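You operate a simulated robot arm through the tools that you are given. There is no shell and no other tool.

Carry out the task below with a simulated robot arm. There is one attempt and no reset: what you move stays moved.

TASK
Match the roll and lift knobs to the setting screen, then seam the can on the lifter.
Fine: the grease knob and the other cans stay as they are.

The check looks at the end state, three seconds after you hand in, the way a careful person would. Anything else that was tipped, shoved, dropped, spilled or broken makes it a failure.

THE ROBOT
A 7-joint arm with a three-finger gripper, fixed in place. Base frame: the origin is at the foot of the arm, x ahead of it, y to its left, z up. Lengths are in mm, angles in degrees, forces in N, time in s.
Its first joint turns from -166.0 to 166.0 degrees. Payload 2.69 kg.
The tool frame sits at the grasp point between the pads (the TCP): z along the fingers, y along the line on which they close. The tips reach 30 mm beyond it. Largest opening 128 mm; the body of the gripper starts 117 mm behind the TCP.
Orientation is that of the tool frame in the base frame, as [roll, pitch, yaw] about the fixed x, y, z axes, in that order (R = Rz(yaw) Ry(pitch) Rx(roll)). With the fingers straight down and closing along the base's y, the tool's x points along the base's -x, its y along +y and its z along -z.

THE INTERFACE
- The arm moves only by the tool drive_tool. Its argument "targets" is a list of rows, each an object of numbers (a shift or turn left out is 0, a gripper value left out holds the last): "x", "y", "z": the shift along the base's x, y, z in cm; "wx", "wy", "wz": the turn, a rotation vector about the base's x, y, z in degrees; "jaw": the gripper command, from -1 (shut) to 1 (fully open), values between in proportion. In form: [{"x": .., "y": .., "z": .., "wx": .., "wy": .., "wz": .., "jaw": ..}, ...]. A call has 1 to 20 rows; each row shifts and turns the commanded pose from where the row before left it. A row lasts 0.2 s, in which the tool goes at most 50 mm and 8.6 degrees; a call with a longer step from one row to the next is refused whole, and so is a gripper value outside its range. Where a pose cannot be reached the arm comes as near as it can. A force on the tool above 80 N (or 10 N above the force at the start of the call, whichever is more), or a blocked arm, ends the call early, and 0.2 s more pass. The fingers move at their own pace and stop on an object; they squeeze with about 25 N. The grip force told is the motor's: it shows also when the fingers shut on nothing. Time passes only in rows, and 0.2 s behind the last, so rows that do not move let the fingers close. The reply holds the time, the measured pose of the TCP, the force on the tool along the base axes, the opening and the grip force, in the units named above and with some noise, with the torque about the TCP (base axes, N m) and any sound that the robot's microphone picked up.
- Cameras (640 x 400 px; columns grow to the right, rows downward): "scene" is fixed at [220.1, 501.2, 1555.6]; the picture's right is [-0.04, -1.00, 0.00], its down [-0.70, 0.03, -0.71] and it looks along [0.71, -0.03, -0.70] (base axes); focal length 360 px, centre (320, 200). "wrist" rides on the gripper at [58, 54, -131] in the tool frame; the picture's right is [-0.68, 0.74, 0.00], its down [-0.62, -0.57, -0.55] and it looks along [-0.40, -0.37, 0.84] (tool axes); focal length 234 px, centre (320, 200). There is no depth. A picture from a camera that has moved, and an enlarged one, comes with that camera's place and axes in the base frame and with its lens.
- snapshot(camera): a new picture of that camera. It takes no simulated time.
- slide_trunk(by): slides the trunk up (or, below 0, down) by that many mm; the arm rides with it, the base frame stays. It gives what a move gives, with no picture.
- close_up(camera, box): a new picture of the part [left, top, right, bottom] of that camera's present view, enlarged. It takes no simulated time.
- hand_in(): hands the job in; it is judged then, once.

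Places have to be worked out from the pictures, the camera data and where the tool is seen. Open the gripper and draw the arm clear of the work before you hand the job in, unless the task says otherwise.

The tools are called after "Emit:" as a command line: name --argument value ..., lists and objects as JSON in quotes. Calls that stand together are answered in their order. drive_tool: Moves the arm, as the interface text tells. Its arguments: {"type":"object","properties":{"targets":{"type":"array","items":{"type":"object","properties":{"x":{"type":"number"},"y":{"type":"number"},"z":{"type":"number"},"wx":{"type":"number"},"wy":{"type":"number"},"wz":{"type":"number"},"jaw":{"type":"number"}}}}},"required":["targets"]} The other tools are called the same way: slide_trunk (by) slides the trunk up or down; snapshot (camera) takes a picture; close_up (camera, box) takes an enlarged picture of a part of a camera's view; hand_in () hands the job in.

At the start:

```text
time_s: 0.0
tcp_pos: [692.5, 308.1, 1152.7]
tool_rot: [-180.0, 0.0, 179.9]
ft_force: [0.4, -0.3, -0.3]
moment: [0.02, -0.03, -0.01]
grip_width: 128.0
grasp_force: 0.0
trunk travel left (down, up): [-150.0, 200.0]
```

scene: 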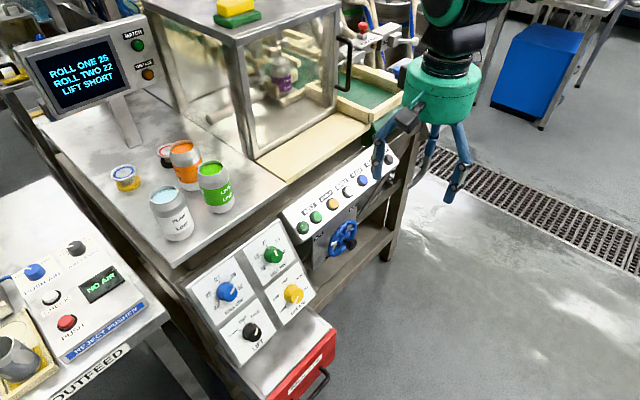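
wrist: 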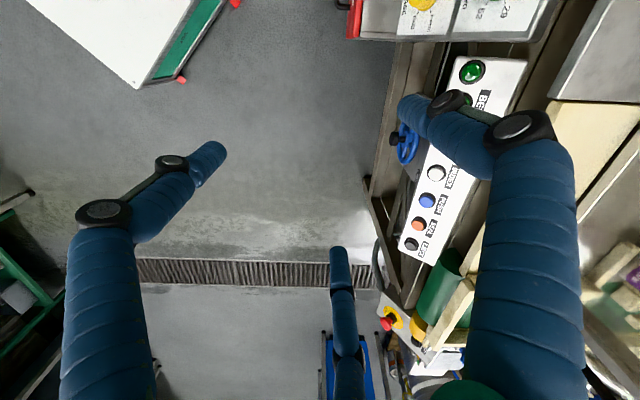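

The scene shows a setting screen, a knob panel, a button panel and cans. I'll enlarge the parts to read labels.

Emit:
close_up --camera "scene" --box '[20, 0, 180, 100]'

Emit:
close_up --camera "scene" --box '[180, 210, 340, 370]'

Emit:
close_up --camera "scene" --box '[270, 130, 430, 270]'

Emit:
close_up --camera "scene" --box '[100, 120, 260, 260]'

Emit:
close_up --camera "scene" --box '[0, 230, 160, 400]'

Emit:
close_up --camera "scene" --box '[220, 0, 420, 140]'

```text
4.00 times, centred on (100, 50) of scene
camera zoom: at [220.1, 501.2, 1555.6], right [-0.04, -1.0, 0.0], down [-0.7, 0.03, -0.71], along [0.71, -0.03, -0.7], focal length 1438 px, centre (1200, 800)
```

zoom: 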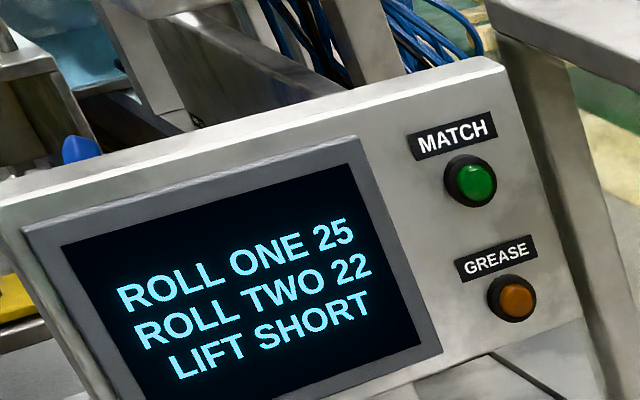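

```text
2.50 times, centred on (260, 290) of scene
camera zoom: at [220.1, 501.2, 1555.6], right [-0.04, -1.0, 0.0], down [-0.7, 0.03, -0.71], along [0.71, -0.03, -0.7], focal length 899 px, centre (470, -25)
```

zoom: 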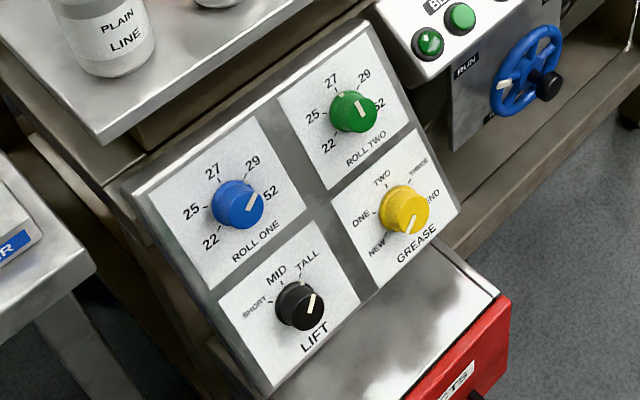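

```text
2.86 times, centred on (350, 200) of scene
camera zoom: at [220.1, 501.2, 1555.6], right [-0.04, -1.0, 0.0], down [-0.7, 0.03, -0.71], along [0.71, -0.03, -0.7], focal length 1027 px, centre (234, 200)
```

zoom: 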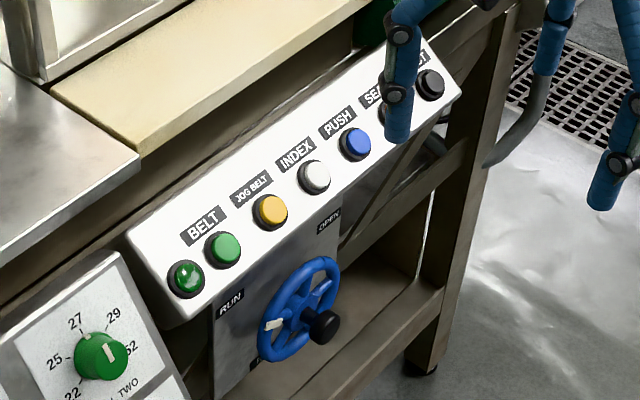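

```text
2.86 times, centred on (180, 190) of scene
camera zoom: at [220.1, 501.2, 1555.6], right [-0.04, -1.0, 0.0], down [-0.7, 0.03, -0.71], along [0.71, -0.03, -0.7], focal length 1027 px, centre (720, 229)
```

zoom: 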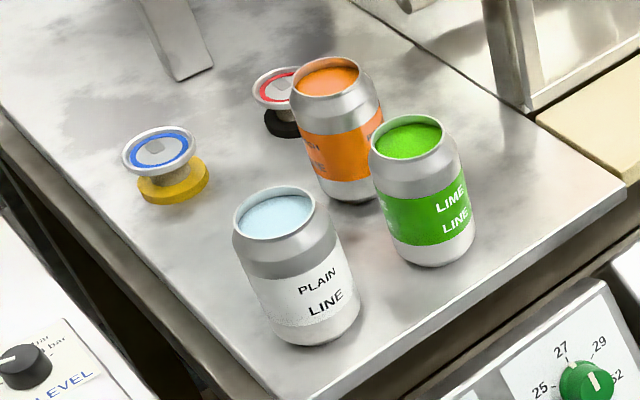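

```text
2.35 times, centred on (80, 315) of scene
camera zoom: at [220.1, 501.2, 1555.6], right [-0.04, -1.0, 0.0], down [-0.7, 0.03, -0.71], along [0.71, -0.03, -0.7], focal length 846 px, centre (885, -71)
```

zoom: 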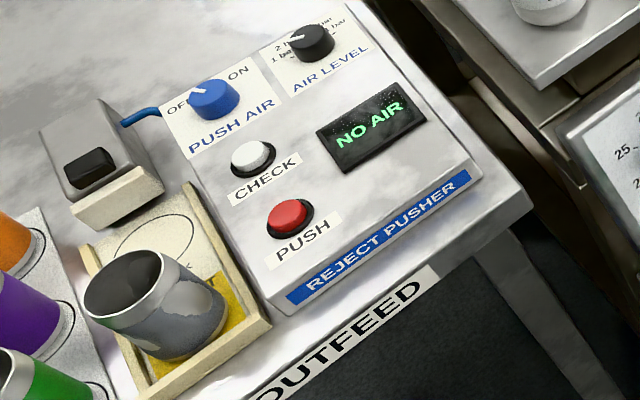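

```text
2.86 times, centred on (320, 70) of scene
camera zoom: at [220.1, 501.2, 1555.6], right [-0.04, -1.0, 0.0], down [-0.7, 0.03, -0.71], along [0.71, -0.03, -0.7], focal length 1027 px, centre (320, 571)
```

zoom: 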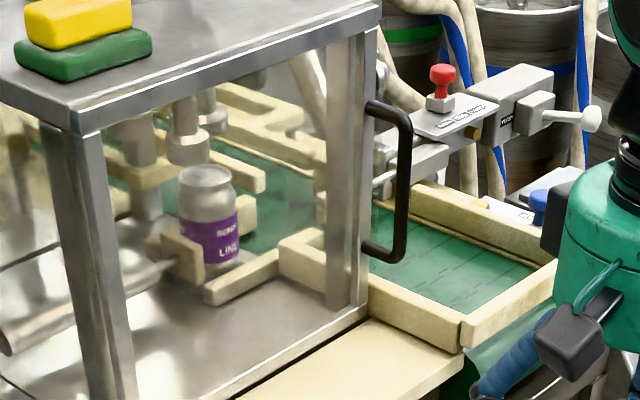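

The can on the lifter is the purple "BERRY LINE" one behind the guard, and the screen asks roll one 25, roll two 22, lift SHORT. I triangulate the button panel at about (945, 393, 865). I'll turn the wrist to look at the knob panel from closer.

Emit:
drive_tool --targets '[{"x": -1.0, "y": 2.4, "z": -0.5, "wz": 8.2}, {"x": -1.0, "y": 2.4, "z": -0.5, "wz": 8.2}, {"x": -1.0, "y": 2.4, "z": -0.5, "wz": 8.2}, {"x": -1.0, "y": 2.4, "z": -0.5, "wz": 8.2}, {"x": -1.0, "y": 2.4, "z": -0.5, "wz": 8.2}, {"x": -1.0, "y": 2.4, "z": -0.5, "wz": 8.2}, {"x": -1.0, "y": 2.4, "z": -0.5, "wz": 8.2}, {"x": -1.0, "y": 2.4, "z": -0.5, "wz": 8.2}, {"x": -1.0, "y": 2.4, "z": -0.5, "wz": 8.2}, {"x": -1.0, "y": 2.4, "z": -0.5, "wz": 8.2}, {"x": -1.0, "y": 2.4, "z": -0.5, "wz": 8.2}]'

Emit:
snapshot --camera "wrist"

Emit:
snapshot --camera "scene"

```text
time_s: 2.4
tcp_pos: [582.6, 572.1, 1097.9]
tool_rot: [180.0, -0.1, -89.6]
ft_force: [0.3, 0.1, -0.9]
moment: [0.01, 0.0, -0.01]
grip_width: 128.2
grasp_force: 0.1
trunk travel left (down, up): [-150.0, 200.0]
```

```text
taken
camera wrist: at [528.4, 513.9, 1227.6], right [-0.74, 0.67, 0.0], down [0.56, 0.62, 0.55], along [0.37, 0.41, -0.84], focal length 234 px, centre (320, 200)
```

wrist: 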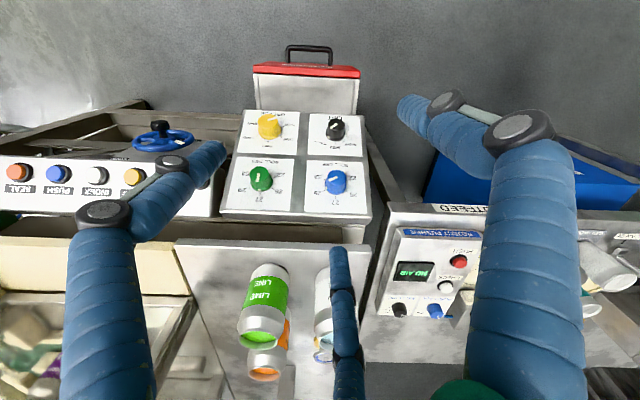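

```text
taken
```

scene: 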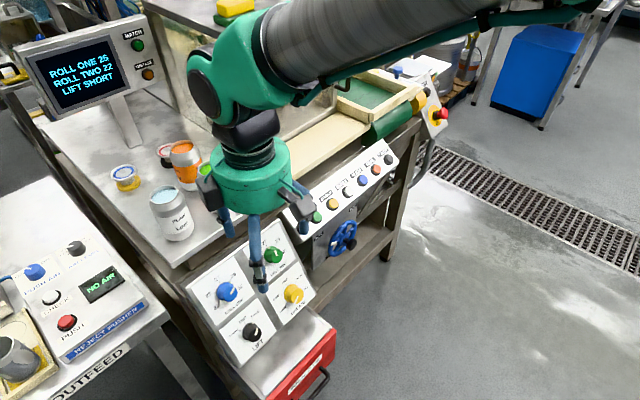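

The knob panel is in view (upside down). I'll enlarge it and the button panel from both cameras.

Emit:
close_up --camera "wrist" --box '[215, 90, 375, 230]'

Emit:
close_up --camera "wrist" --box '[0, 110, 160, 220]'

Emit:
close_up --camera "scene" --box '[290, 60, 460, 200]'

```text
2.86 times, centred on (295, 160) of wrist
camera zoom: at [528.4, 513.9, 1227.6], right [-0.74, 0.67, 0.0], down [0.56, 0.62, 0.55], along [0.37, 0.41, -0.84], focal length 669 px, centre (391, 314)
```

zoom: 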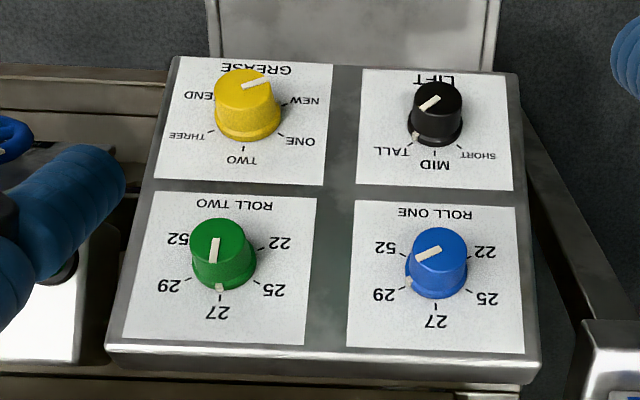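

```text
3.64 times, centred on (80, 165) of wrist
camera zoom: at [528.4, 513.9, 1227.6], right [-0.74, 0.67, 0.0], down [0.56, 0.62, 0.55], along [0.37, 0.41, -0.84], focal length 852 px, centre (1193, 327)
```

zoom: 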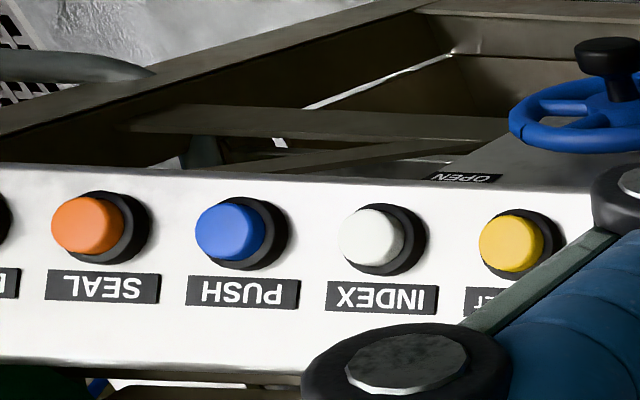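

```text
2.86 times, centred on (375, 130) of scene
camera zoom: at [220.1, 501.2, 1555.6], right [-0.04, -1.0, 0.0], down [-0.7, 0.03, -0.71], along [0.71, -0.03, -0.7], focal length 1027 px, centre (163, 400)
```

zoom: 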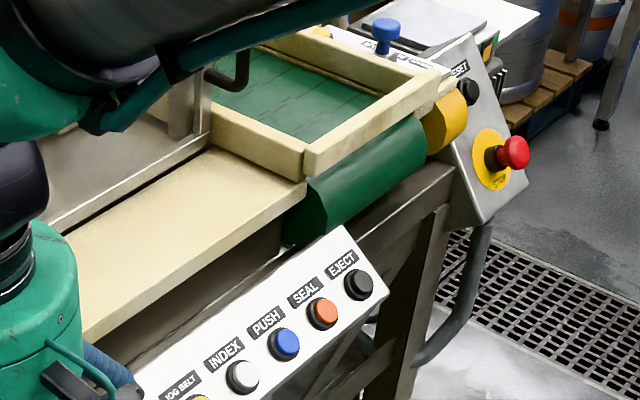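

Front-view reading: ROLL ONE is at 29, ROLL TWO at 27, LIFT at TALL, GREASE at NEW, so all three of the first go counterclockwise. I place blue at about (650,693,854), green at about (757,600,837) and black at about (609,652,745). I'll swing the tool to face the panel from about 200 mm off, for a square view.

Emit:
drive_tool --targets '[{"x": -0.15, "y": -0.62, "z": -1.8, "wz": -8.4}, {"x": -0.15, "y": -0.62, "z": -1.8, "wz": -8.4}, {"x": -0.15, "y": -0.62, "z": -1.8, "wz": -8.4}, {"x": -0.15, "y": -0.62, "z": -1.8, "wz": -8.4}, {"x": -0.15, "y": -0.62, "z": -1.8, "wz": -8.4}, {"x": -0.15, "y": -0.62, "z": -1.8, "wx": 6.29, "wy": -5.7}, {"x": -0.15, "y": -0.62, "z": -1.8, "wx": 6.29, "wy": -5.7}, {"x": -0.15, "y": -0.62, "z": -1.8, "wx": 6.29, "wy": -5.7}, {"x": -0.15, "y": -0.62, "z": -1.8, "wx": 6.29, "wy": -5.7}, {"x": -0.15, "y": -0.62, "z": -1.8, "wx": 6.29, "wy": -5.7}, {"x": -0.15, "y": -0.62, "z": -1.8, "wx": 6.29, "wy": -5.7}, {"x": -0.15, "y": -0.62, "z": -1.8}]'

Emit:
snapshot --camera "wrist"

Emit:
snapshot --camera "scene"

```text
time_s: 5.0
tcp_pos: [558.6, 509.6, 903.3]
tool_rot: [179.0, 40.7, -131.5]
ft_force: [0.0, -0.9, 0.9]
moment: [-0.05, 0.03, 0.01]
grip_width: 127.8
grasp_force: 0.1
out of reach, approached as far as the arm can: row 10, 11
trunk travel left (down, up): [-150.0, 200.0]
```

```text
taken
camera wrist: at [433.5, 445.8, 964.5], right [-0.22, 0.87, 0.45], down [0.51, -0.3, 0.81], along [0.83, 0.4, -0.38], focal length 234 px, centre (320, 200)
```

wrist: 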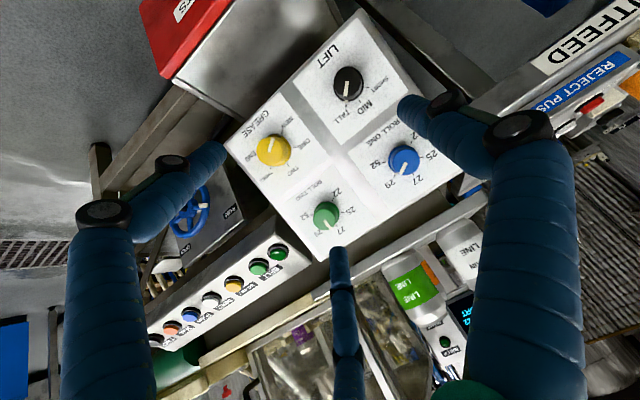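

```text
taken
```

scene: 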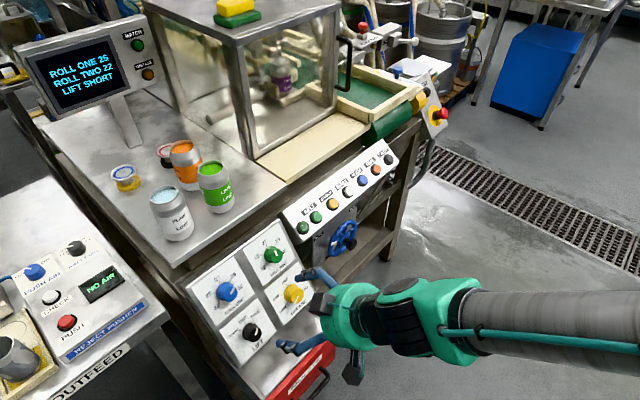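

The tool only reached a tilt of 41°, but the panel is well in view. I'll enlarge for measurement, and check the wheel and the can.

Emit:
close_up --camera "wrist" --box '[220, 10, 460, 260]'

Emit:
close_up --camera "wrist" --box '[130, 170, 300, 360]'

Emit:
close_up --camera "scene" --box '[180, 210, 340, 370]'

Emit:
close_up --camera "scene" --box '[270, 130, 430, 270]'

Emit:
close_up --camera "scene" --box '[230, 20, 330, 110]'

```text
1.60 times, centred on (340, 135) of wrist
camera zoom: at [433.5, 445.8, 964.5], right [-0.22, 0.87, 0.45], down [0.51, -0.3, 0.81], along [0.83, 0.4, -0.38], focal length 375 px, centre (288, 304)
```

zoom: 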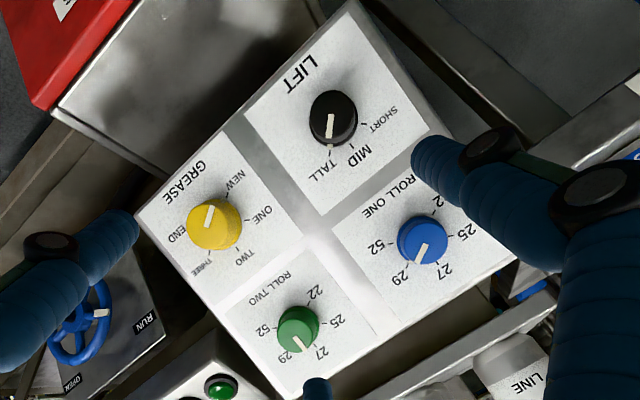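

```text
2.11 times, centred on (215, 265) of wrist
camera zoom: at [433.5, 445.8, 964.5], right [-0.22, 0.87, 0.45], down [0.51, -0.3, 0.81], along [0.83, 0.4, -0.38], focal length 493 px, centre (541, 63)
```

zoom: 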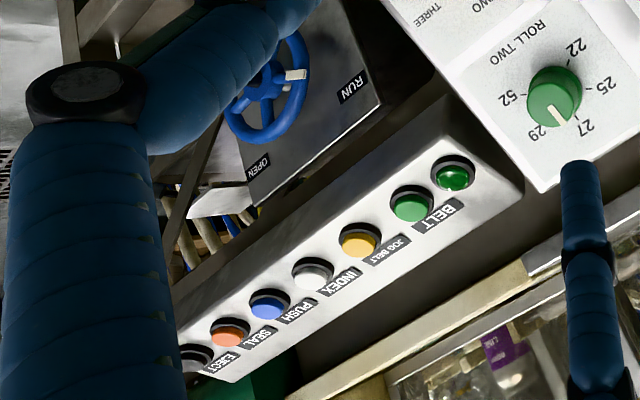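

```text
2.50 times, centred on (260, 290) of scene
camera zoom: at [220.1, 501.2, 1555.6], right [-0.04, -1.0, 0.0], down [-0.7, 0.03, -0.71], along [0.71, -0.03, -0.7], focal length 899 px, centre (470, -25)
```

zoom: 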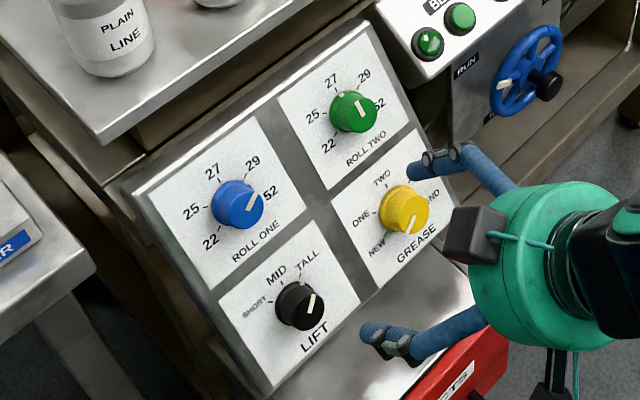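

```text
2.86 times, centred on (350, 200) of scene
camera zoom: at [220.1, 501.2, 1555.6], right [-0.04, -1.0, 0.0], down [-0.7, 0.03, -0.71], along [0.71, -0.03, -0.7], focal length 1027 px, centre (234, 200)
```

zoom: 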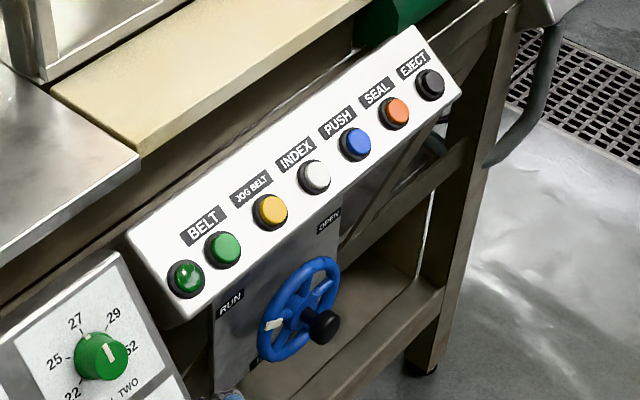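

```text
4.44 times, centred on (280, 65) of scene
camera zoom: at [220.1, 501.2, 1555.6], right [-0.04, -1.0, 0.0], down [-0.7, 0.03, -0.71], along [0.71, -0.03, -0.7], focal length 1598 px, centre (498, 800)
```

zoom: 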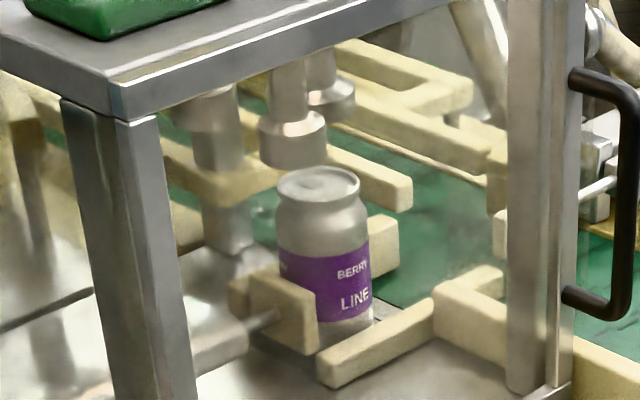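

From two wrist views I get the knob bases at blue (652,695,847), green (751,598,844) and black (608,653,736). So the panel's outward normal is about (-0.61,-0.63,0.48), meaning the tool has to point about 29° below horizontal. The tilt was reach-limited, so I'll back off and lower the trunk to give the wrist more freedom.

Emit:
drive_tool --targets '[{"x": -1.5, "y": -1.5, "z": 3}, {"x": -1.5, "y": -1.5, "z": 3}, {"x": -1.5, "y": -1.5, "z": 3}, {"x": -1.5, "y": -1.5, "z": 3}]'

Emit:
slide_trunk --by -150

```text
time_s: 6.0
tcp_pos: [498.8, 449.2, 1022.1]
tool_rot: [179.0, 40.5, -131.8]
ft_force: [0.3, 0.1, -0.4]
moment: [0.02, 0.01, 0.0]
grip_width: 128.0
grasp_force: 0.0
trunk travel left (down, up): [-150.0, 200.0]
```

```text
time_s: 7.8
tcp_pos: [499.7, 449.8, 871.1]
tool_rot: [178.9, 40.6, -131.6]
ft_force: [0.1, -0.1, -0.7]
moment: [-0.01, -0.03, 0.01]
grip_width: 128.0
grasp_force: 0.0
trunk travel left (down, up): [0.0, 350.0]
```

The trunk is down. Now I'll try tilting the last 20° or so, and trim the yaw to square up with the panel.

Emit:
drive_tool --targets '[{"wz": -2.8}, {"wx": 4.85, "wy": -4.75}, {"wx": 4.85, "wy": -4.75}, {"wx": 4.85, "wy": -4.75}, {}]'

Emit:
snapshot --camera "wrist"

Emit:
snapshot --camera "scene"

```text
time_s: 8.9
tcp_pos: [477.6, 462.3, 864.3]
tool_rot: [172.4, 51.4, -135.4]
ft_force: [0.2, 0.2, 0.3]
moment: [0.02, 0.03, 0.02]
grip_width: 128.0
grasp_force: 0.1
out of reach, approached as far as the arm can: row 3, 4
trunk travel left (down, up): [0.0, 350.0]
```

```text
taken
camera wrist: at [350.7, 386.6, 904.2], right [-0.27, 0.76, 0.59], down [0.46, -0.44, 0.77], along [0.85, 0.48, -0.23], focal length 234 px, centre (320, 200)
```

wrist: 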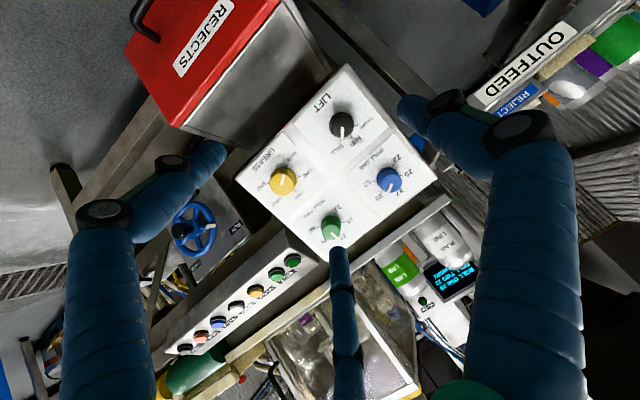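

```text
taken
```

scene: 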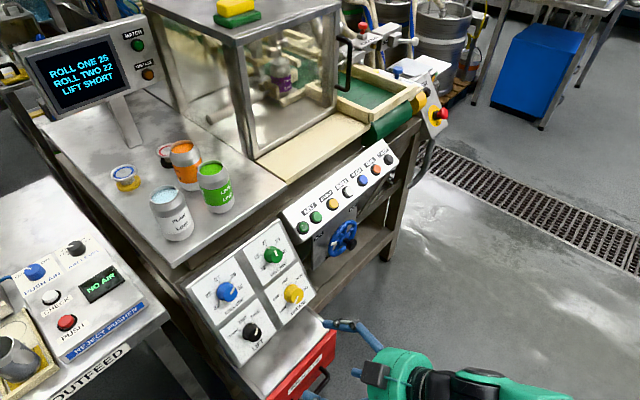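

The limit appears tied to being folded close to the base. I'll move outward to a standoff in front of the blue knob, and see whether the orientation recovers.

Emit:
drive_tool --targets '[{"x": 1.6, "y": 2.6, "z": 0.7}, {"x": 1.6, "y": 2.6, "z": 0.7}, {"x": 1.6, "y": 2.6, "z": 0.7}, {"x": 1.6, "y": 2.6, "z": 0.7}, {"x": 1.6, "y": 2.6, "z": 0.7}, {}]'

```text
time_s: 10.3
tcp_pos: [558.3, 593.7, 898.1]
tool_rot: [172.3, 51.2, -135.3]
ft_force: [-0.7, 1.0, -0.5]
moment: [0.05, -0.03, 0.0]
grip_width: 128.0
grasp_force: 0.1
trunk travel left (down, up): [0.0, 350.0]
```

The commanded pose had reset to what was reached. The remaining misalignment is about 12°, so I'll apply that turn from this more extended position.

Emit:
drive_tool --targets '[{"wx": 2.33, "wy": -4.7, "wz": -3.13}, {"wx": 2.33, "wy": -4.7, "wz": -3.13}, {}]'

```text
time_s: 11.2
tcp_pos: [561.1, 592.6, 902.9]
tool_rot: [173.2, 57.1, -136.5]
ft_force: [0.5, -0.4, 0.4]
moment: [-0.01, 0.0, 0.02]
grip_width: 128.0
grasp_force: 0.1
out of reach, approached as far as the arm can: row 1, 2
trunk travel left (down, up): [0.0, 350.0]
```

The tool axis is now within about 6° of the panel normal. I'll take a look from here to measure the dial angles and confirm the positions.

Emit:
snapshot --camera "wrist"

Emit:
close_up --camera "wrist" --box '[200, 30, 440, 280]'

Emit:
snapshot --camera "scene"

```text
taken
camera wrist: at [428.1, 520.5, 927.5], right [-0.29, 0.73, 0.62], down [0.38, -0.5, 0.78], along [0.88, 0.46, -0.13], focal length 234 px, centre (320, 200)
```

wrist: 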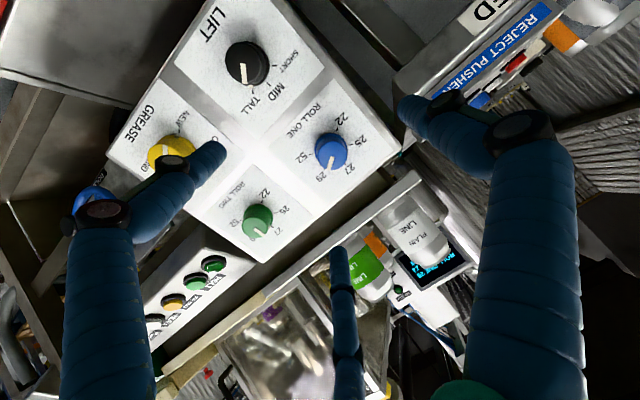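

```text
1.60 times, centred on (320, 155) of wrist
camera zoom: at [428.1, 520.5, 927.5], right [-0.29, 0.73, 0.62], down [0.38, -0.5, 0.78], along [0.88, 0.46, -0.13], focal length 375 px, centre (320, 272)
```

zoom: 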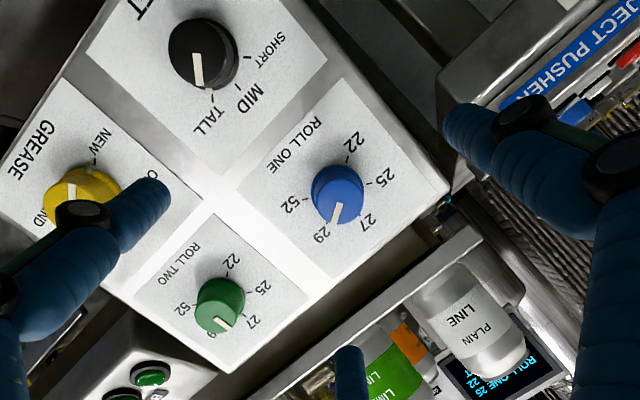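

```text
taken
```

scene: 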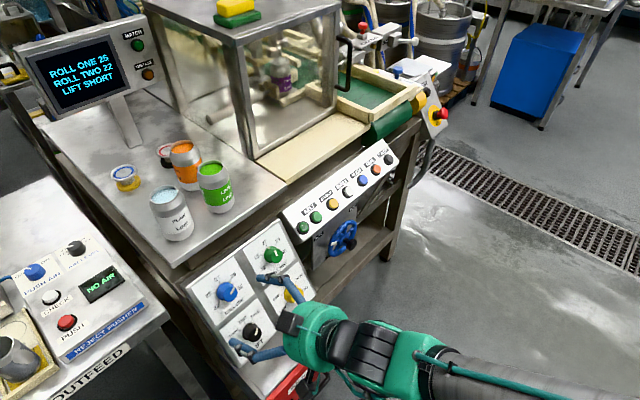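

The dial ticks fit 60° steps (22 at −120°, 25 at −60°, 27 at 0°, 29 at +60°). So blue and green each need about 120° counterclockwise. I'll test in free space how far the wrist can roll about the panel normal.

Emit:
drive_tool --targets '[{"wx": 4.9, "wy": 5.0, "wz": -3.86}, {"wx": 4.9, "wy": 5.0, "wz": -3.86}, {"wx": 4.9, "wy": 5.0, "wz": -3.86}, {"wx": 4.9, "wy": 5.0, "wz": -3.86}, {"wx": 4.9, "wy": 5.0, "wz": -3.86}, {"wx": 4.9, "wy": 5.0, "wz": -3.86}, {"wx": 4.9, "wy": 5.0, "wz": -3.86}]'

```text
time_s: 12.8
tcp_pos: [577.5, 582.1, 910.2]
tool_rot: [121.6, 26.7, 155.6]
ft_force: [-0.6, 0.2, 0.7]
moment: [0.03, 0.0, -0.01]
grip_width: 128.0
grasp_force: 0.0
out of reach, approached as far as the arm can: row 1, 5, 7
trunk travel left (down, up): [0.0, 350.0]
```

The wrist rolls 57° clockwise fine, with the axis about 4° off. I'll go to a standoff in front of the blue knob, correct the residual angle there, narrow the jaws to about 70 mm and look.

Emit:
drive_tool --targets '[{"x": 0.7, "y": 1.87, "z": -0.6, "jaw": 0.1}, {"x": 0.7, "y": 1.87, "z": -0.6}, {"x": 0.7, "y": 1.87, "z": -0.6}, {"wx": -1.97, "wy": -0.83, "wz": -3.59}, {}]'

Emit:
snapshot --camera "wrist"

Emit:
close_up --camera "scene" --box '[180, 210, 340, 370]'

```text
time_s: 13.9
tcp_pos: [613.1, 628.8, 895.8]
tool_rot: [121.6, 26.8, 155.8]
ft_force: [-0.4, 0.3, 0.3]
moment: [-0.02, 0.02, 0.01]
grip_width: 70.3
grasp_force: 0.1
out of reach, approached as far as the arm can: row 1, 2, 3, 4
trunk travel left (down, up): [0.0, 350.0]
```

```text
taken
camera wrist: at [483.1, 595.8, 971.3], right [0.45, 0.22, 0.86], down [0.27, -0.96, 0.1], along [0.85, 0.18, -0.49], focal length 234 px, centre (320, 200)
```

wrist: 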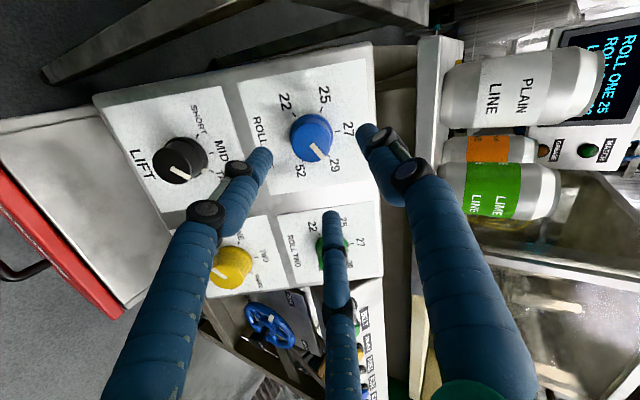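

```text
2.50 times, centred on (260, 290) of scene
camera zoom: at [220.1, 501.2, 1555.6], right [-0.04, -1.0, 0.0], down [-0.7, 0.03, -0.71], along [0.71, -0.03, -0.7], focal length 899 px, centre (470, -25)
```

zoom: 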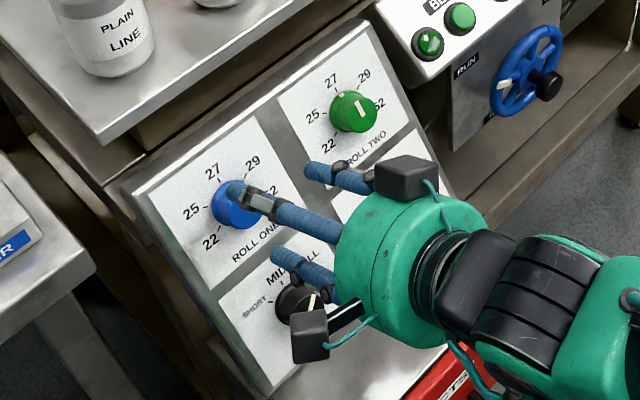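

The gripper's fingers close radially around the TCP, and the TCP is about 17 mm right of the blue axis because of a wrist-azimuth limit. A tool axis 6–7° off the normal is acceptable, so I'll yaw by +4° and shift left onto the knob axis.

Emit:
drive_tool --targets '[{"wz": 4}, {"x": -0.6, "y": 0.6, "z": -0.2}, {"x": -0.6, "y": 0.6, "z": -0.2}, {}]'

```text
time_s: 14.9
tcp_pos: [600.4, 641.5, 892.6]
tool_rot: [121.5, 26.8, 159.8]
ft_force: [0.4, 0.9, 0.3]
moment: [-0.01, 0.01, 0.02]
grip_width: 70.6
grasp_force: 0.1
trunk travel left (down, up): [0.0, 350.0]
```

That was reached without complaint. While still clear of the panel I'll test the full 120° counterclockwise roll about the tool axis.

Emit:
drive_tool --targets '[{"wx": -4.14, "wy": -5.73, "wz": 3.74}, {"wx": -4.14, "wy": -5.73, "wz": 3.74}, {"wx": -4.14, "wy": -5.73, "wz": 3.74}, {"wx": -4.14, "wy": -5.73, "wz": 3.74}, {"wx": -4.14, "wy": -5.73, "wz": 3.74}, {"wx": -4.14, "wy": -5.73, "wz": 3.74}, {"wx": -4.14, "wy": -5.73, "wz": 3.74}, {"wx": -4.14, "wy": -5.73, "wz": 3.74}, {"wx": -4.14, "wy": -5.73, "wz": 3.74}, {"wx": -4.14, "wy": -5.73, "wz": 3.74}, {"wx": -4.14, "wy": -5.73, "wz": 3.74}, {"wx": -4.14, "wy": -5.73, "wz": 3.74}, {"wx": -4.14, "wy": -5.73, "wz": 3.74}, {"wx": -4.14, "wy": -5.73, "wz": 3.74}, {"wx": -4.14, "wy": -5.73, "wz": 3.74}]'

Emit:
snapshot --camera "wrist"

```text
time_s: 18.1
tcp_pos: [653.3, 650.4, 951.7]
tool_rot: [-122.5, 25.5, -50.9]
ft_force: [0.8, 0.2, 1.0]
moment: [-0.01, 0.01, 0.01]
grip_width: 70.2
grasp_force: 0.0
out of reach, approached as far as the arm can: row 11, 12, 13, 14, 15
trunk travel left (down, up): [0.0, 350.0]
```

```text
taken
camera wrist: at [585.4, 512.4, 949.0], right [-0.86, 0.43, -0.27], down [-0.26, 0.07, 0.96], along [0.43, 0.9, 0.05], focal length 234 px, centre (320, 200)
```

wrist: 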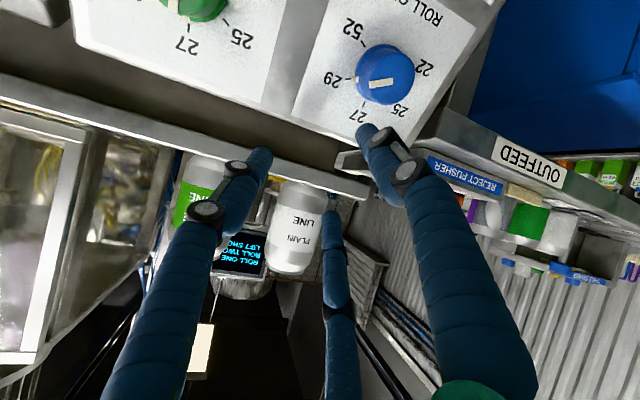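

The roll goes out of reach beyond about +23°, and the TCP drifted up by about 70 mm, with no contact. I'll retreat along the tool axis, roll back clockwise, and then test how far it goes clockwise.

Emit:
drive_tool --targets '[{"x": -2, "y": -2.8, "z": 1.9}, {"x": -2, "y": -2.8, "z": 1.0}, {"wx": 4.14, "wy": 5.73, "wz": -3.74}, {"wx": 4.14, "wy": 5.73, "wz": -3.74}, {"wx": 4.14, "wy": 5.73, "wz": -3.74}, {"wx": 4.14, "wy": 5.73, "wz": -3.74}, {"wx": 4.14, "wy": 5.73, "wz": -3.74}, {"wx": 4.14, "wy": 5.73, "wz": -3.74}, {"wx": 4.14, "wy": 5.73, "wz": -3.74}]'

```text
time_s: 20.1
tcp_pos: [620.5, 595.2, 994.7]
tool_rot: [-171.5, 61.8, -116.2]
ft_force: [-0.1, -0.9, 0.3]
moment: [0.01, -0.02, 0.0]
grip_width: 70.2
grasp_force: 0.1
out of reach, approached as far as the arm can: row 1, 2
trunk travel left (down, up): [0.0, 350.0]
```

I'm back near neutral roll with the axis preserved. Next I'll move to a 130 mm standoff off blue and test rolling clockwise as far as possible.

Emit:
drive_tool --targets '[{"x": -1.5, "y": 0.6, "z": -2.7}, {"x": -1.5, "y": 0.6, "z": -2.7}, {"x": -1.5, "y": 0.6, "z": -2.7}, {"wx": 4.14, "wy": 5.73, "wz": -3.74}, {"wx": 4.14, "wy": 5.73, "wz": -3.74}, {"wx": 4.14, "wy": 5.73, "wz": -3.74}, {"wx": 4.14, "wy": 5.73, "wz": -3.74}, {"wx": 4.14, "wy": 5.73, "wz": -3.74}, {"wx": 4.14, "wy": 5.73, "wz": -3.74}, {"wx": 4.14, "wy": 5.73, "wz": -3.74}, {"wx": 4.14, "wy": 5.73, "wz": -3.74}, {"wx": 4.14, "wy": 5.73, "wz": -3.74}, {"wx": 4.14, "wy": 5.73, "wz": -3.74}]'

Emit:
snapshot --camera "scene"

```text
time_s: 22.9
tcp_pos: [575.6, 615.2, 912.6]
tool_rot: [118.7, 12.7, 151.3]
ft_force: [0.4, -0.5, 0.7]
moment: [-0.01, -0.01, -0.01]
grip_width: 70.4
grasp_force: 0.1
trunk travel left (down, up): [0.0, 350.0]
```

```text
taken
```

scene: 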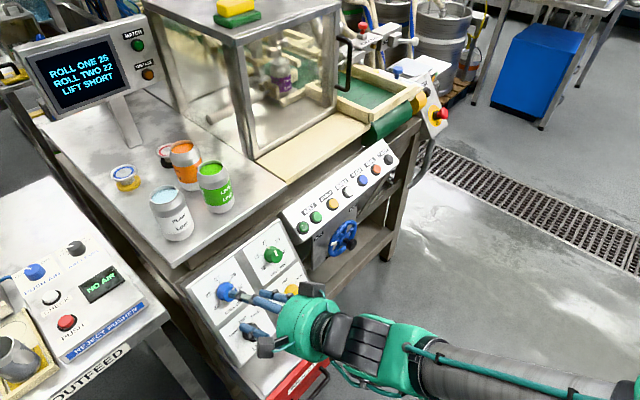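

Everything was reached (roll about −71°). I'll test further clockwise.

Emit:
drive_tool --targets '[{"wx": 4.14, "wy": 5.73, "wz": -3.74}, {"wx": 4.14, "wy": 5.73, "wz": -3.74}, {"wx": 4.14, "wy": 5.73, "wz": -3.74}, {"wx": 4.14, "wy": 5.73, "wz": -3.74}, {"wx": 4.14, "wy": 5.73, "wz": -3.74}, {"wx": 4.14, "wy": 5.73, "wz": -3.74}, {"wx": 4.14, "wy": 5.73, "wz": -3.74}]'

```text
time_s: 24.6
tcp_pos: [575.9, 613.8, 912.6]
tool_rot: [125.0, -35.8, 122.0]
ft_force: [-0.5, 0.2, 0.2]
moment: [-0.02, 0.02, -0.02]
grip_width: 70.3
grasp_force: 0.2
trunk travel left (down, up): [0.0, 350.0]
```

The roll reaches about −127° with the axis held, so a single 120° counterclockwise turn is possible from here. Now I'll move to a pre-grasp about 64 mm back from the blue knob along the tool axis and check the centring.

Emit:
drive_tool --targets '[{"x": 1.85, "y": 1.35, "z": -1.37}, {"x": 1.85, "y": 1.35, "z": -1.38}, {}]'

Emit:
snapshot --camera "wrist"

Emit:
close_up --camera "scene" --box '[180, 210, 340, 370]'

```text
time_s: 25.4
tcp_pos: [613.5, 641.4, 884.4]
tool_rot: [125.1, -35.8, 121.9]
ft_force: [-0.1, 0.3, -0.6]
moment: [0.04, -0.01, -0.01]
grip_width: 69.9
grasp_force: 0.1
trunk travel left (down, up): [0.0, 350.0]
```

```text
taken
camera wrist: at [559.0, 582.2, 1015.5], right [0.84, -0.54, 0.09], down [-0.44, -0.76, -0.48], along [0.33, 0.36, -0.87], focal length 234 px, centre (320, 200)
```

wrist: 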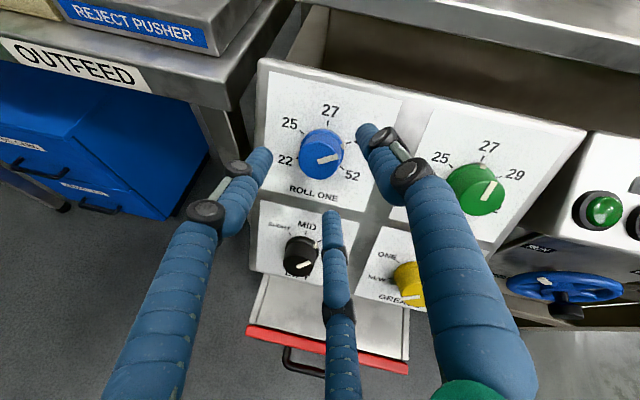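

```text
2.50 times, centred on (260, 290) of scene
camera zoom: at [220.1, 501.2, 1555.6], right [-0.04, -1.0, 0.0], down [-0.7, 0.03, -0.71], along [0.71, -0.03, -0.7], focal length 899 px, centre (470, -25)
```

zoom: 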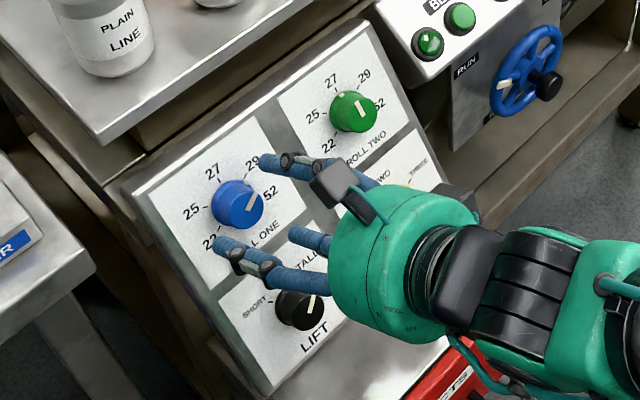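

The upright view shows blue pointing at 29. I'll enlarge it to pin down its centre.

Emit:
close_up --camera "wrist" --box '[250, 80, 410, 220]'

Emit:
close_up --camera "wrist" --box '[400, 110, 560, 250]'

```text
2.86 times, centred on (330, 150) of wrist
camera zoom: at [559.0, 582.2, 1015.5], right [0.84, -0.54, 0.09], down [-0.44, -0.76, -0.48], along [0.33, 0.36, -0.87], focal length 669 px, centre (291, 343)
```

zoom: 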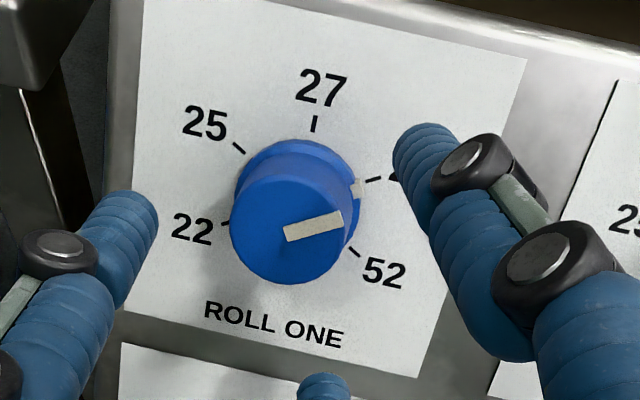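

```text
2.86 times, centred on (480, 180) of wrist
camera zoom: at [559.0, 582.2, 1015.5], right [0.84, -0.54, 0.09], down [-0.44, -0.76, -0.48], along [0.33, 0.36, -0.87], focal length 669 px, centre (-137, 257)
```

zoom: 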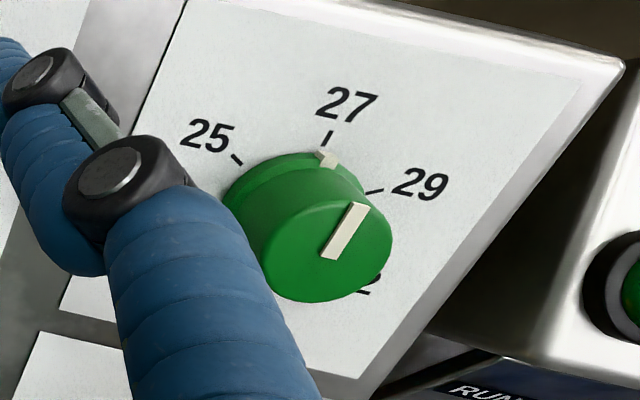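

The opposite ticks share a midpoint, which confirms the 60° steps and gives the blue base at (653,694.8,848). The tool axis passes within 1 mm of it. I'll advance 39 mm and close.

Emit:
drive_tool --targets '[{"x": 0.95, "y": 1.4, "z": -0.93}, {"x": 0.96, "y": 1.41, "z": -0.93}, {}]'

Emit:
close_up --camera "wrist" --box '[240, 80, 420, 220]'

```text
time_s: 26.1
tcp_pos: [630.2, 670.2, 866.4]
tool_rot: [125.1, -35.7, 121.9]
ft_force: [-0.2, -0.6, 0.1]
moment: [0.0, -0.01, -0.03]
grip_width: 70.5
grasp_force: 0.1
trunk travel left (down, up): [0.0, 350.0]
```

```text
2.86 times, centred on (330, 150) of wrist
camera zoom: at [577.7, 610.5, 996.7], right [0.84, -0.54, 0.09], down [-0.44, -0.76, -0.48], along [0.33, 0.36, -0.87], focal length 669 px, centre (291, 343)
```

zoom: 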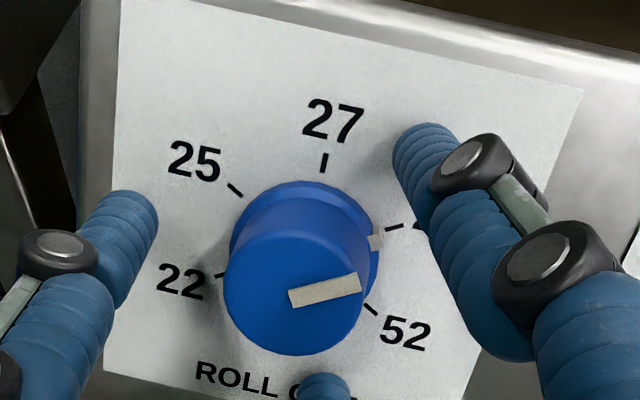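

The knob sits between the three fingertips, so I'll close on it.

Emit:
drive_tool --targets '[{"jaw": -1}, {}, {}]'

Emit:
close_up --camera "wrist" --box '[240, 80, 420, 220]'

Emit:
close_up --camera "scene" --box '[180, 210, 340, 370]'

```text
time_s: 26.9
tcp_pos: [633.3, 669.1, 866.5]
tool_rot: [125.2, -35.8, 121.9]
ft_force: [13.2, -6.8, 1.5]
moment: [-0.31, -0.38, -0.95]
grip_width: 35.6
grasp_force: 44.9
trunk travel left (down, up): [0.0, 350.0]
```

```text
2.86 times, centred on (330, 150) of wrist
camera zoom: at [578.7, 609.7, 997.2], right [0.84, -0.54, 0.09], down [-0.44, -0.76, -0.48], along [0.33, 0.36, -0.87], focal length 669 px, centre (291, 343)
```

zoom: 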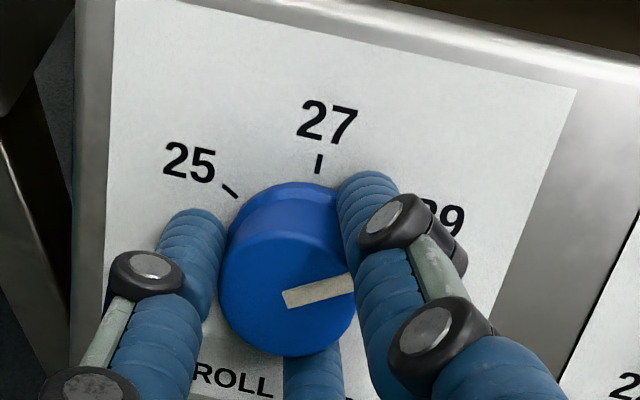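

```text
2.50 times, centred on (260, 290) of scene
camera zoom: at [220.1, 501.2, 1555.6], right [-0.04, -1.0, 0.0], down [-0.7, 0.03, -0.71], along [0.71, -0.03, -0.7], focal length 899 px, centre (470, -25)
```

zoom: 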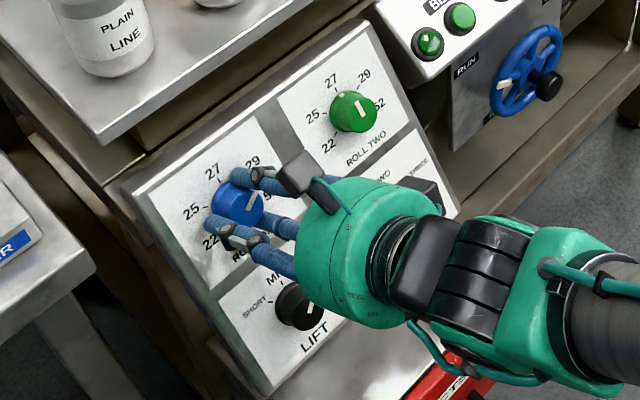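

Gripped at 35.6 mm with a small 14 N side load. I'll ease 1 mm toward it and turn 60° counterclockwise, then look.

Emit:
drive_tool --targets '[{"x": 0.1, "y": -0.08}, {"wx": -3.877, "wy": -5.39, "wz": 3.489}, {"wx": -3.877, "wy": -5.39, "wz": 3.489}, {"wx": -3.877, "wy": -5.39, "wz": 3.489}, {"wx": -3.877, "wy": -5.39, "wz": 3.489}, {"wx": -3.877, "wy": -5.39, "wz": 3.489}, {"wx": -3.877, "wy": -5.39, "wz": 3.489}, {"wx": -3.877, "wy": -5.39, "wz": 3.489}, {"wx": -3.877, "wy": -5.39, "wz": 3.489}]'

Emit:
snapshot --camera "wrist"

Emit:
close_up --camera "scene" --box '[180, 210, 340, 370]'

```text
time_s: 28.9
tcp_pos: [633.2, 668.1, 867.2]
tool_rot: [119.0, 16.5, 153.2]
ft_force: [14.8, -11.9, 1.9]
moment: [-1.01, 0.54, -0.74]
grip_width: 35.4
grasp_force: 45.0
trunk travel left (down, up): [0.0, 350.0]
```

```text
taken
camera wrist: at [514.6, 628.8, 955.4], right [0.58, 0.11, 0.81], down [0.24, -0.97, -0.04], along [0.78, 0.22, -0.58], focal length 234 px, centre (320, 200)
```

wrist: 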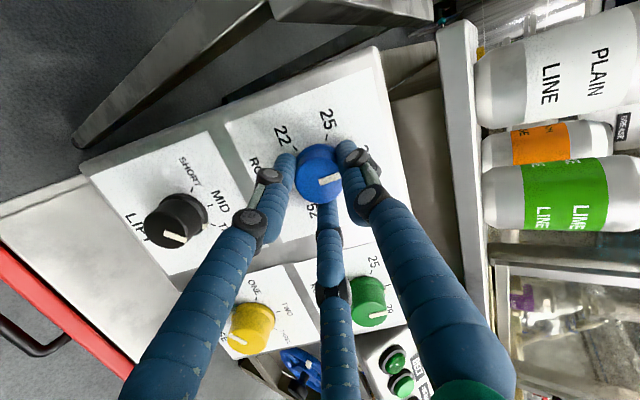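

```text
2.50 times, centred on (260, 290) of scene
camera zoom: at [220.1, 501.2, 1555.6], right [-0.04, -1.0, 0.0], down [-0.7, 0.03, -0.71], along [0.71, -0.03, -0.7], focal length 899 px, centre (470, -25)
```

zoom: 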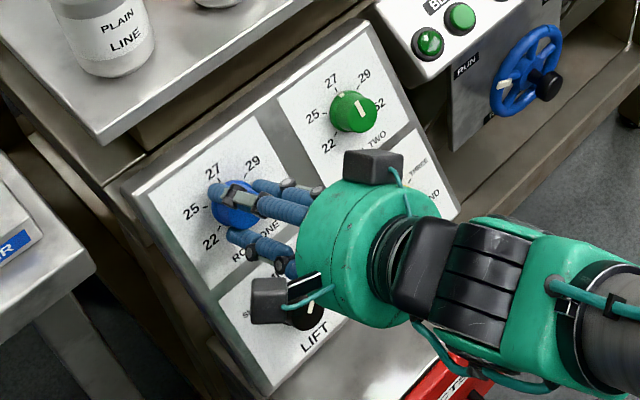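

The pointer turned together with the fingers (now about 27). Another 60° to go to 25.

Emit:
drive_tool --targets '[{"wx": -3.877, "wy": -5.39, "wz": 3.489}, {"wx": -3.877, "wy": -5.39, "wz": 3.489}, {"wx": -3.877, "wy": -5.39, "wz": 3.489}, {"wx": -3.877, "wy": -5.39, "wz": 3.489}, {"wx": -3.877, "wy": -5.39, "wz": 3.489}, {"wx": -3.877, "wy": -5.39, "wz": 3.489}, {"wx": -3.877, "wy": -5.39, "wz": 3.489}, {"wx": -3.877, "wy": -5.39, "wz": 3.489}]'

Emit:
snapshot --camera "wrist"

Emit:
close_up --camera "scene" --box '[180, 210, 340, 370]'

```text
time_s: 30.8
tcp_pos: [632.4, 667.5, 867.7]
tool_rot: [159.8, 60.5, -148.8]
ft_force: [6.1, -7.4, 5.6]
moment: [-0.46, 0.07, -0.52]
grip_width: 35.5
grasp_force: 45.3
trunk travel left (down, up): [0.0, 350.0]
```

```text
taken
camera wrist: at [499.2, 594.1, 885.5], right [-0.26, 0.65, 0.71], down [0.4, -0.6, 0.69], along [0.88, 0.47, -0.1], focal length 234 px, centre (320, 200)
```

wrist: 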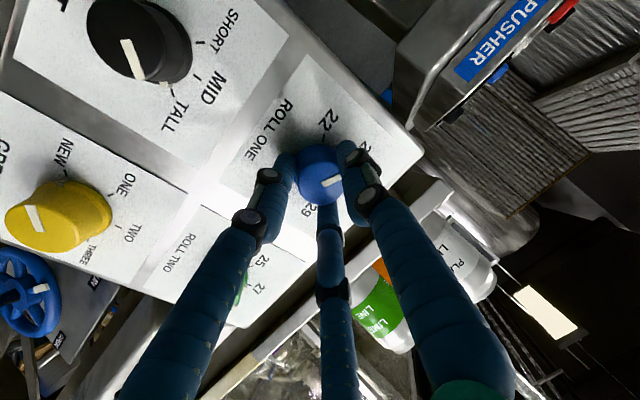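

```text
2.50 times, centred on (260, 290) of scene
camera zoom: at [220.1, 501.2, 1555.6], right [-0.04, -1.0, 0.0], down [-0.7, 0.03, -0.71], along [0.71, -0.03, -0.7], focal length 899 px, centre (470, -25)
```

zoom: 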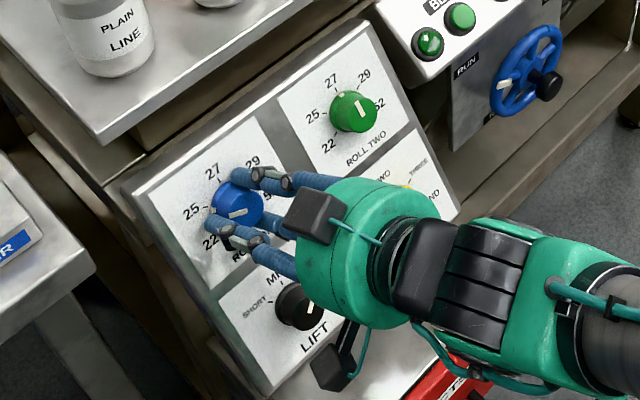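

The pointer now lies toward 25. I'll release, back off along the tool axis and check.

Emit:
drive_tool --targets '[{"jaw": 0.1}, {}, {"x": -1.0, "y": -1.44, "z": 0.93}, {"x": -2.0, "y": -2.88, "z": 1.86}, {"x": -2.0, "y": -2.88, "z": 1.86}]'

Emit:
snapshot --camera "wrist"

Emit:
close_up --camera "scene" --box '[180, 210, 340, 370]'

Emit:
close_up --camera "scene" --box '[205, 270, 255, 310]'

```text
time_s: 31.9
tcp_pos: [582.6, 596.8, 912.2]
tool_rot: [159.6, 60.3, -149.1]
ft_force: [-0.2, 0.3, -0.7]
moment: [0.01, -0.03, -0.01]
grip_width: 70.3
grasp_force: 0.1
trunk travel left (down, up): [0.0, 350.0]
```

```text
taken
camera wrist: at [449.7, 523.1, 931.2], right [-0.26, 0.65, 0.71], down [0.4, -0.6, 0.69], along [0.88, 0.46, -0.1], focal length 234 px, centre (320, 200)
```

wrist: 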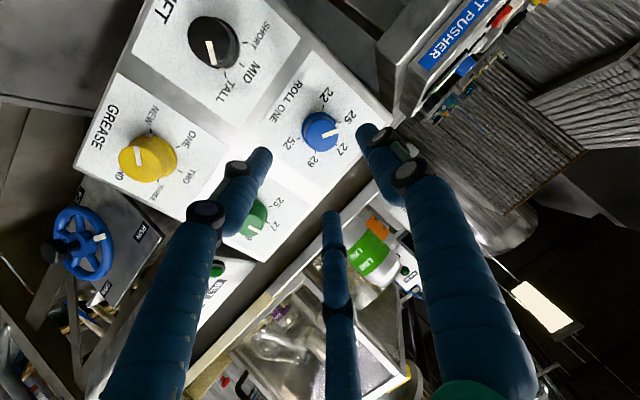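

```text
2.50 times, centred on (260, 290) of scene
camera zoom: at [220.1, 501.2, 1555.6], right [-0.04, -1.0, 0.0], down [-0.7, 0.03, -0.71], along [0.71, -0.03, -0.7], focal length 899 px, centre (470, -25)
```

zoom: 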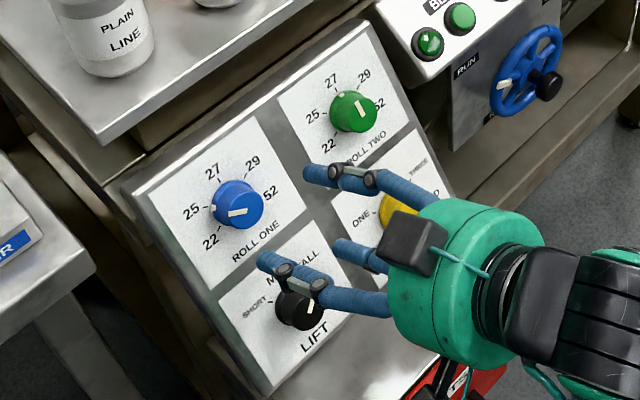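

```text
10.00 times, centred on (230, 290) of scene
camera zoom: at [220.1, 501.2, 1555.6], right [-0.04, -1.0, 0.0], down [-0.7, 0.03, -0.71], along [0.71, -0.03, -0.7], focal length 3595 px, centre (1220, -700)
```

zoom: 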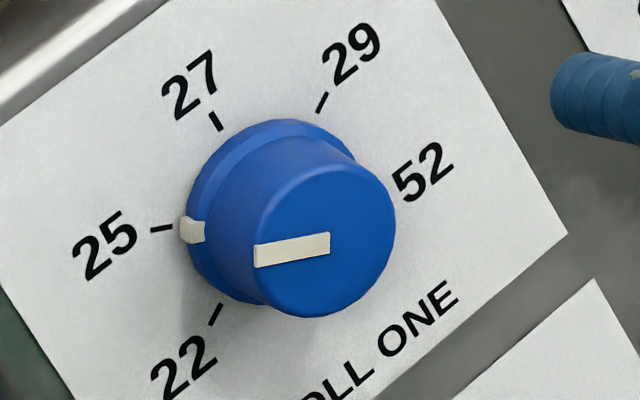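

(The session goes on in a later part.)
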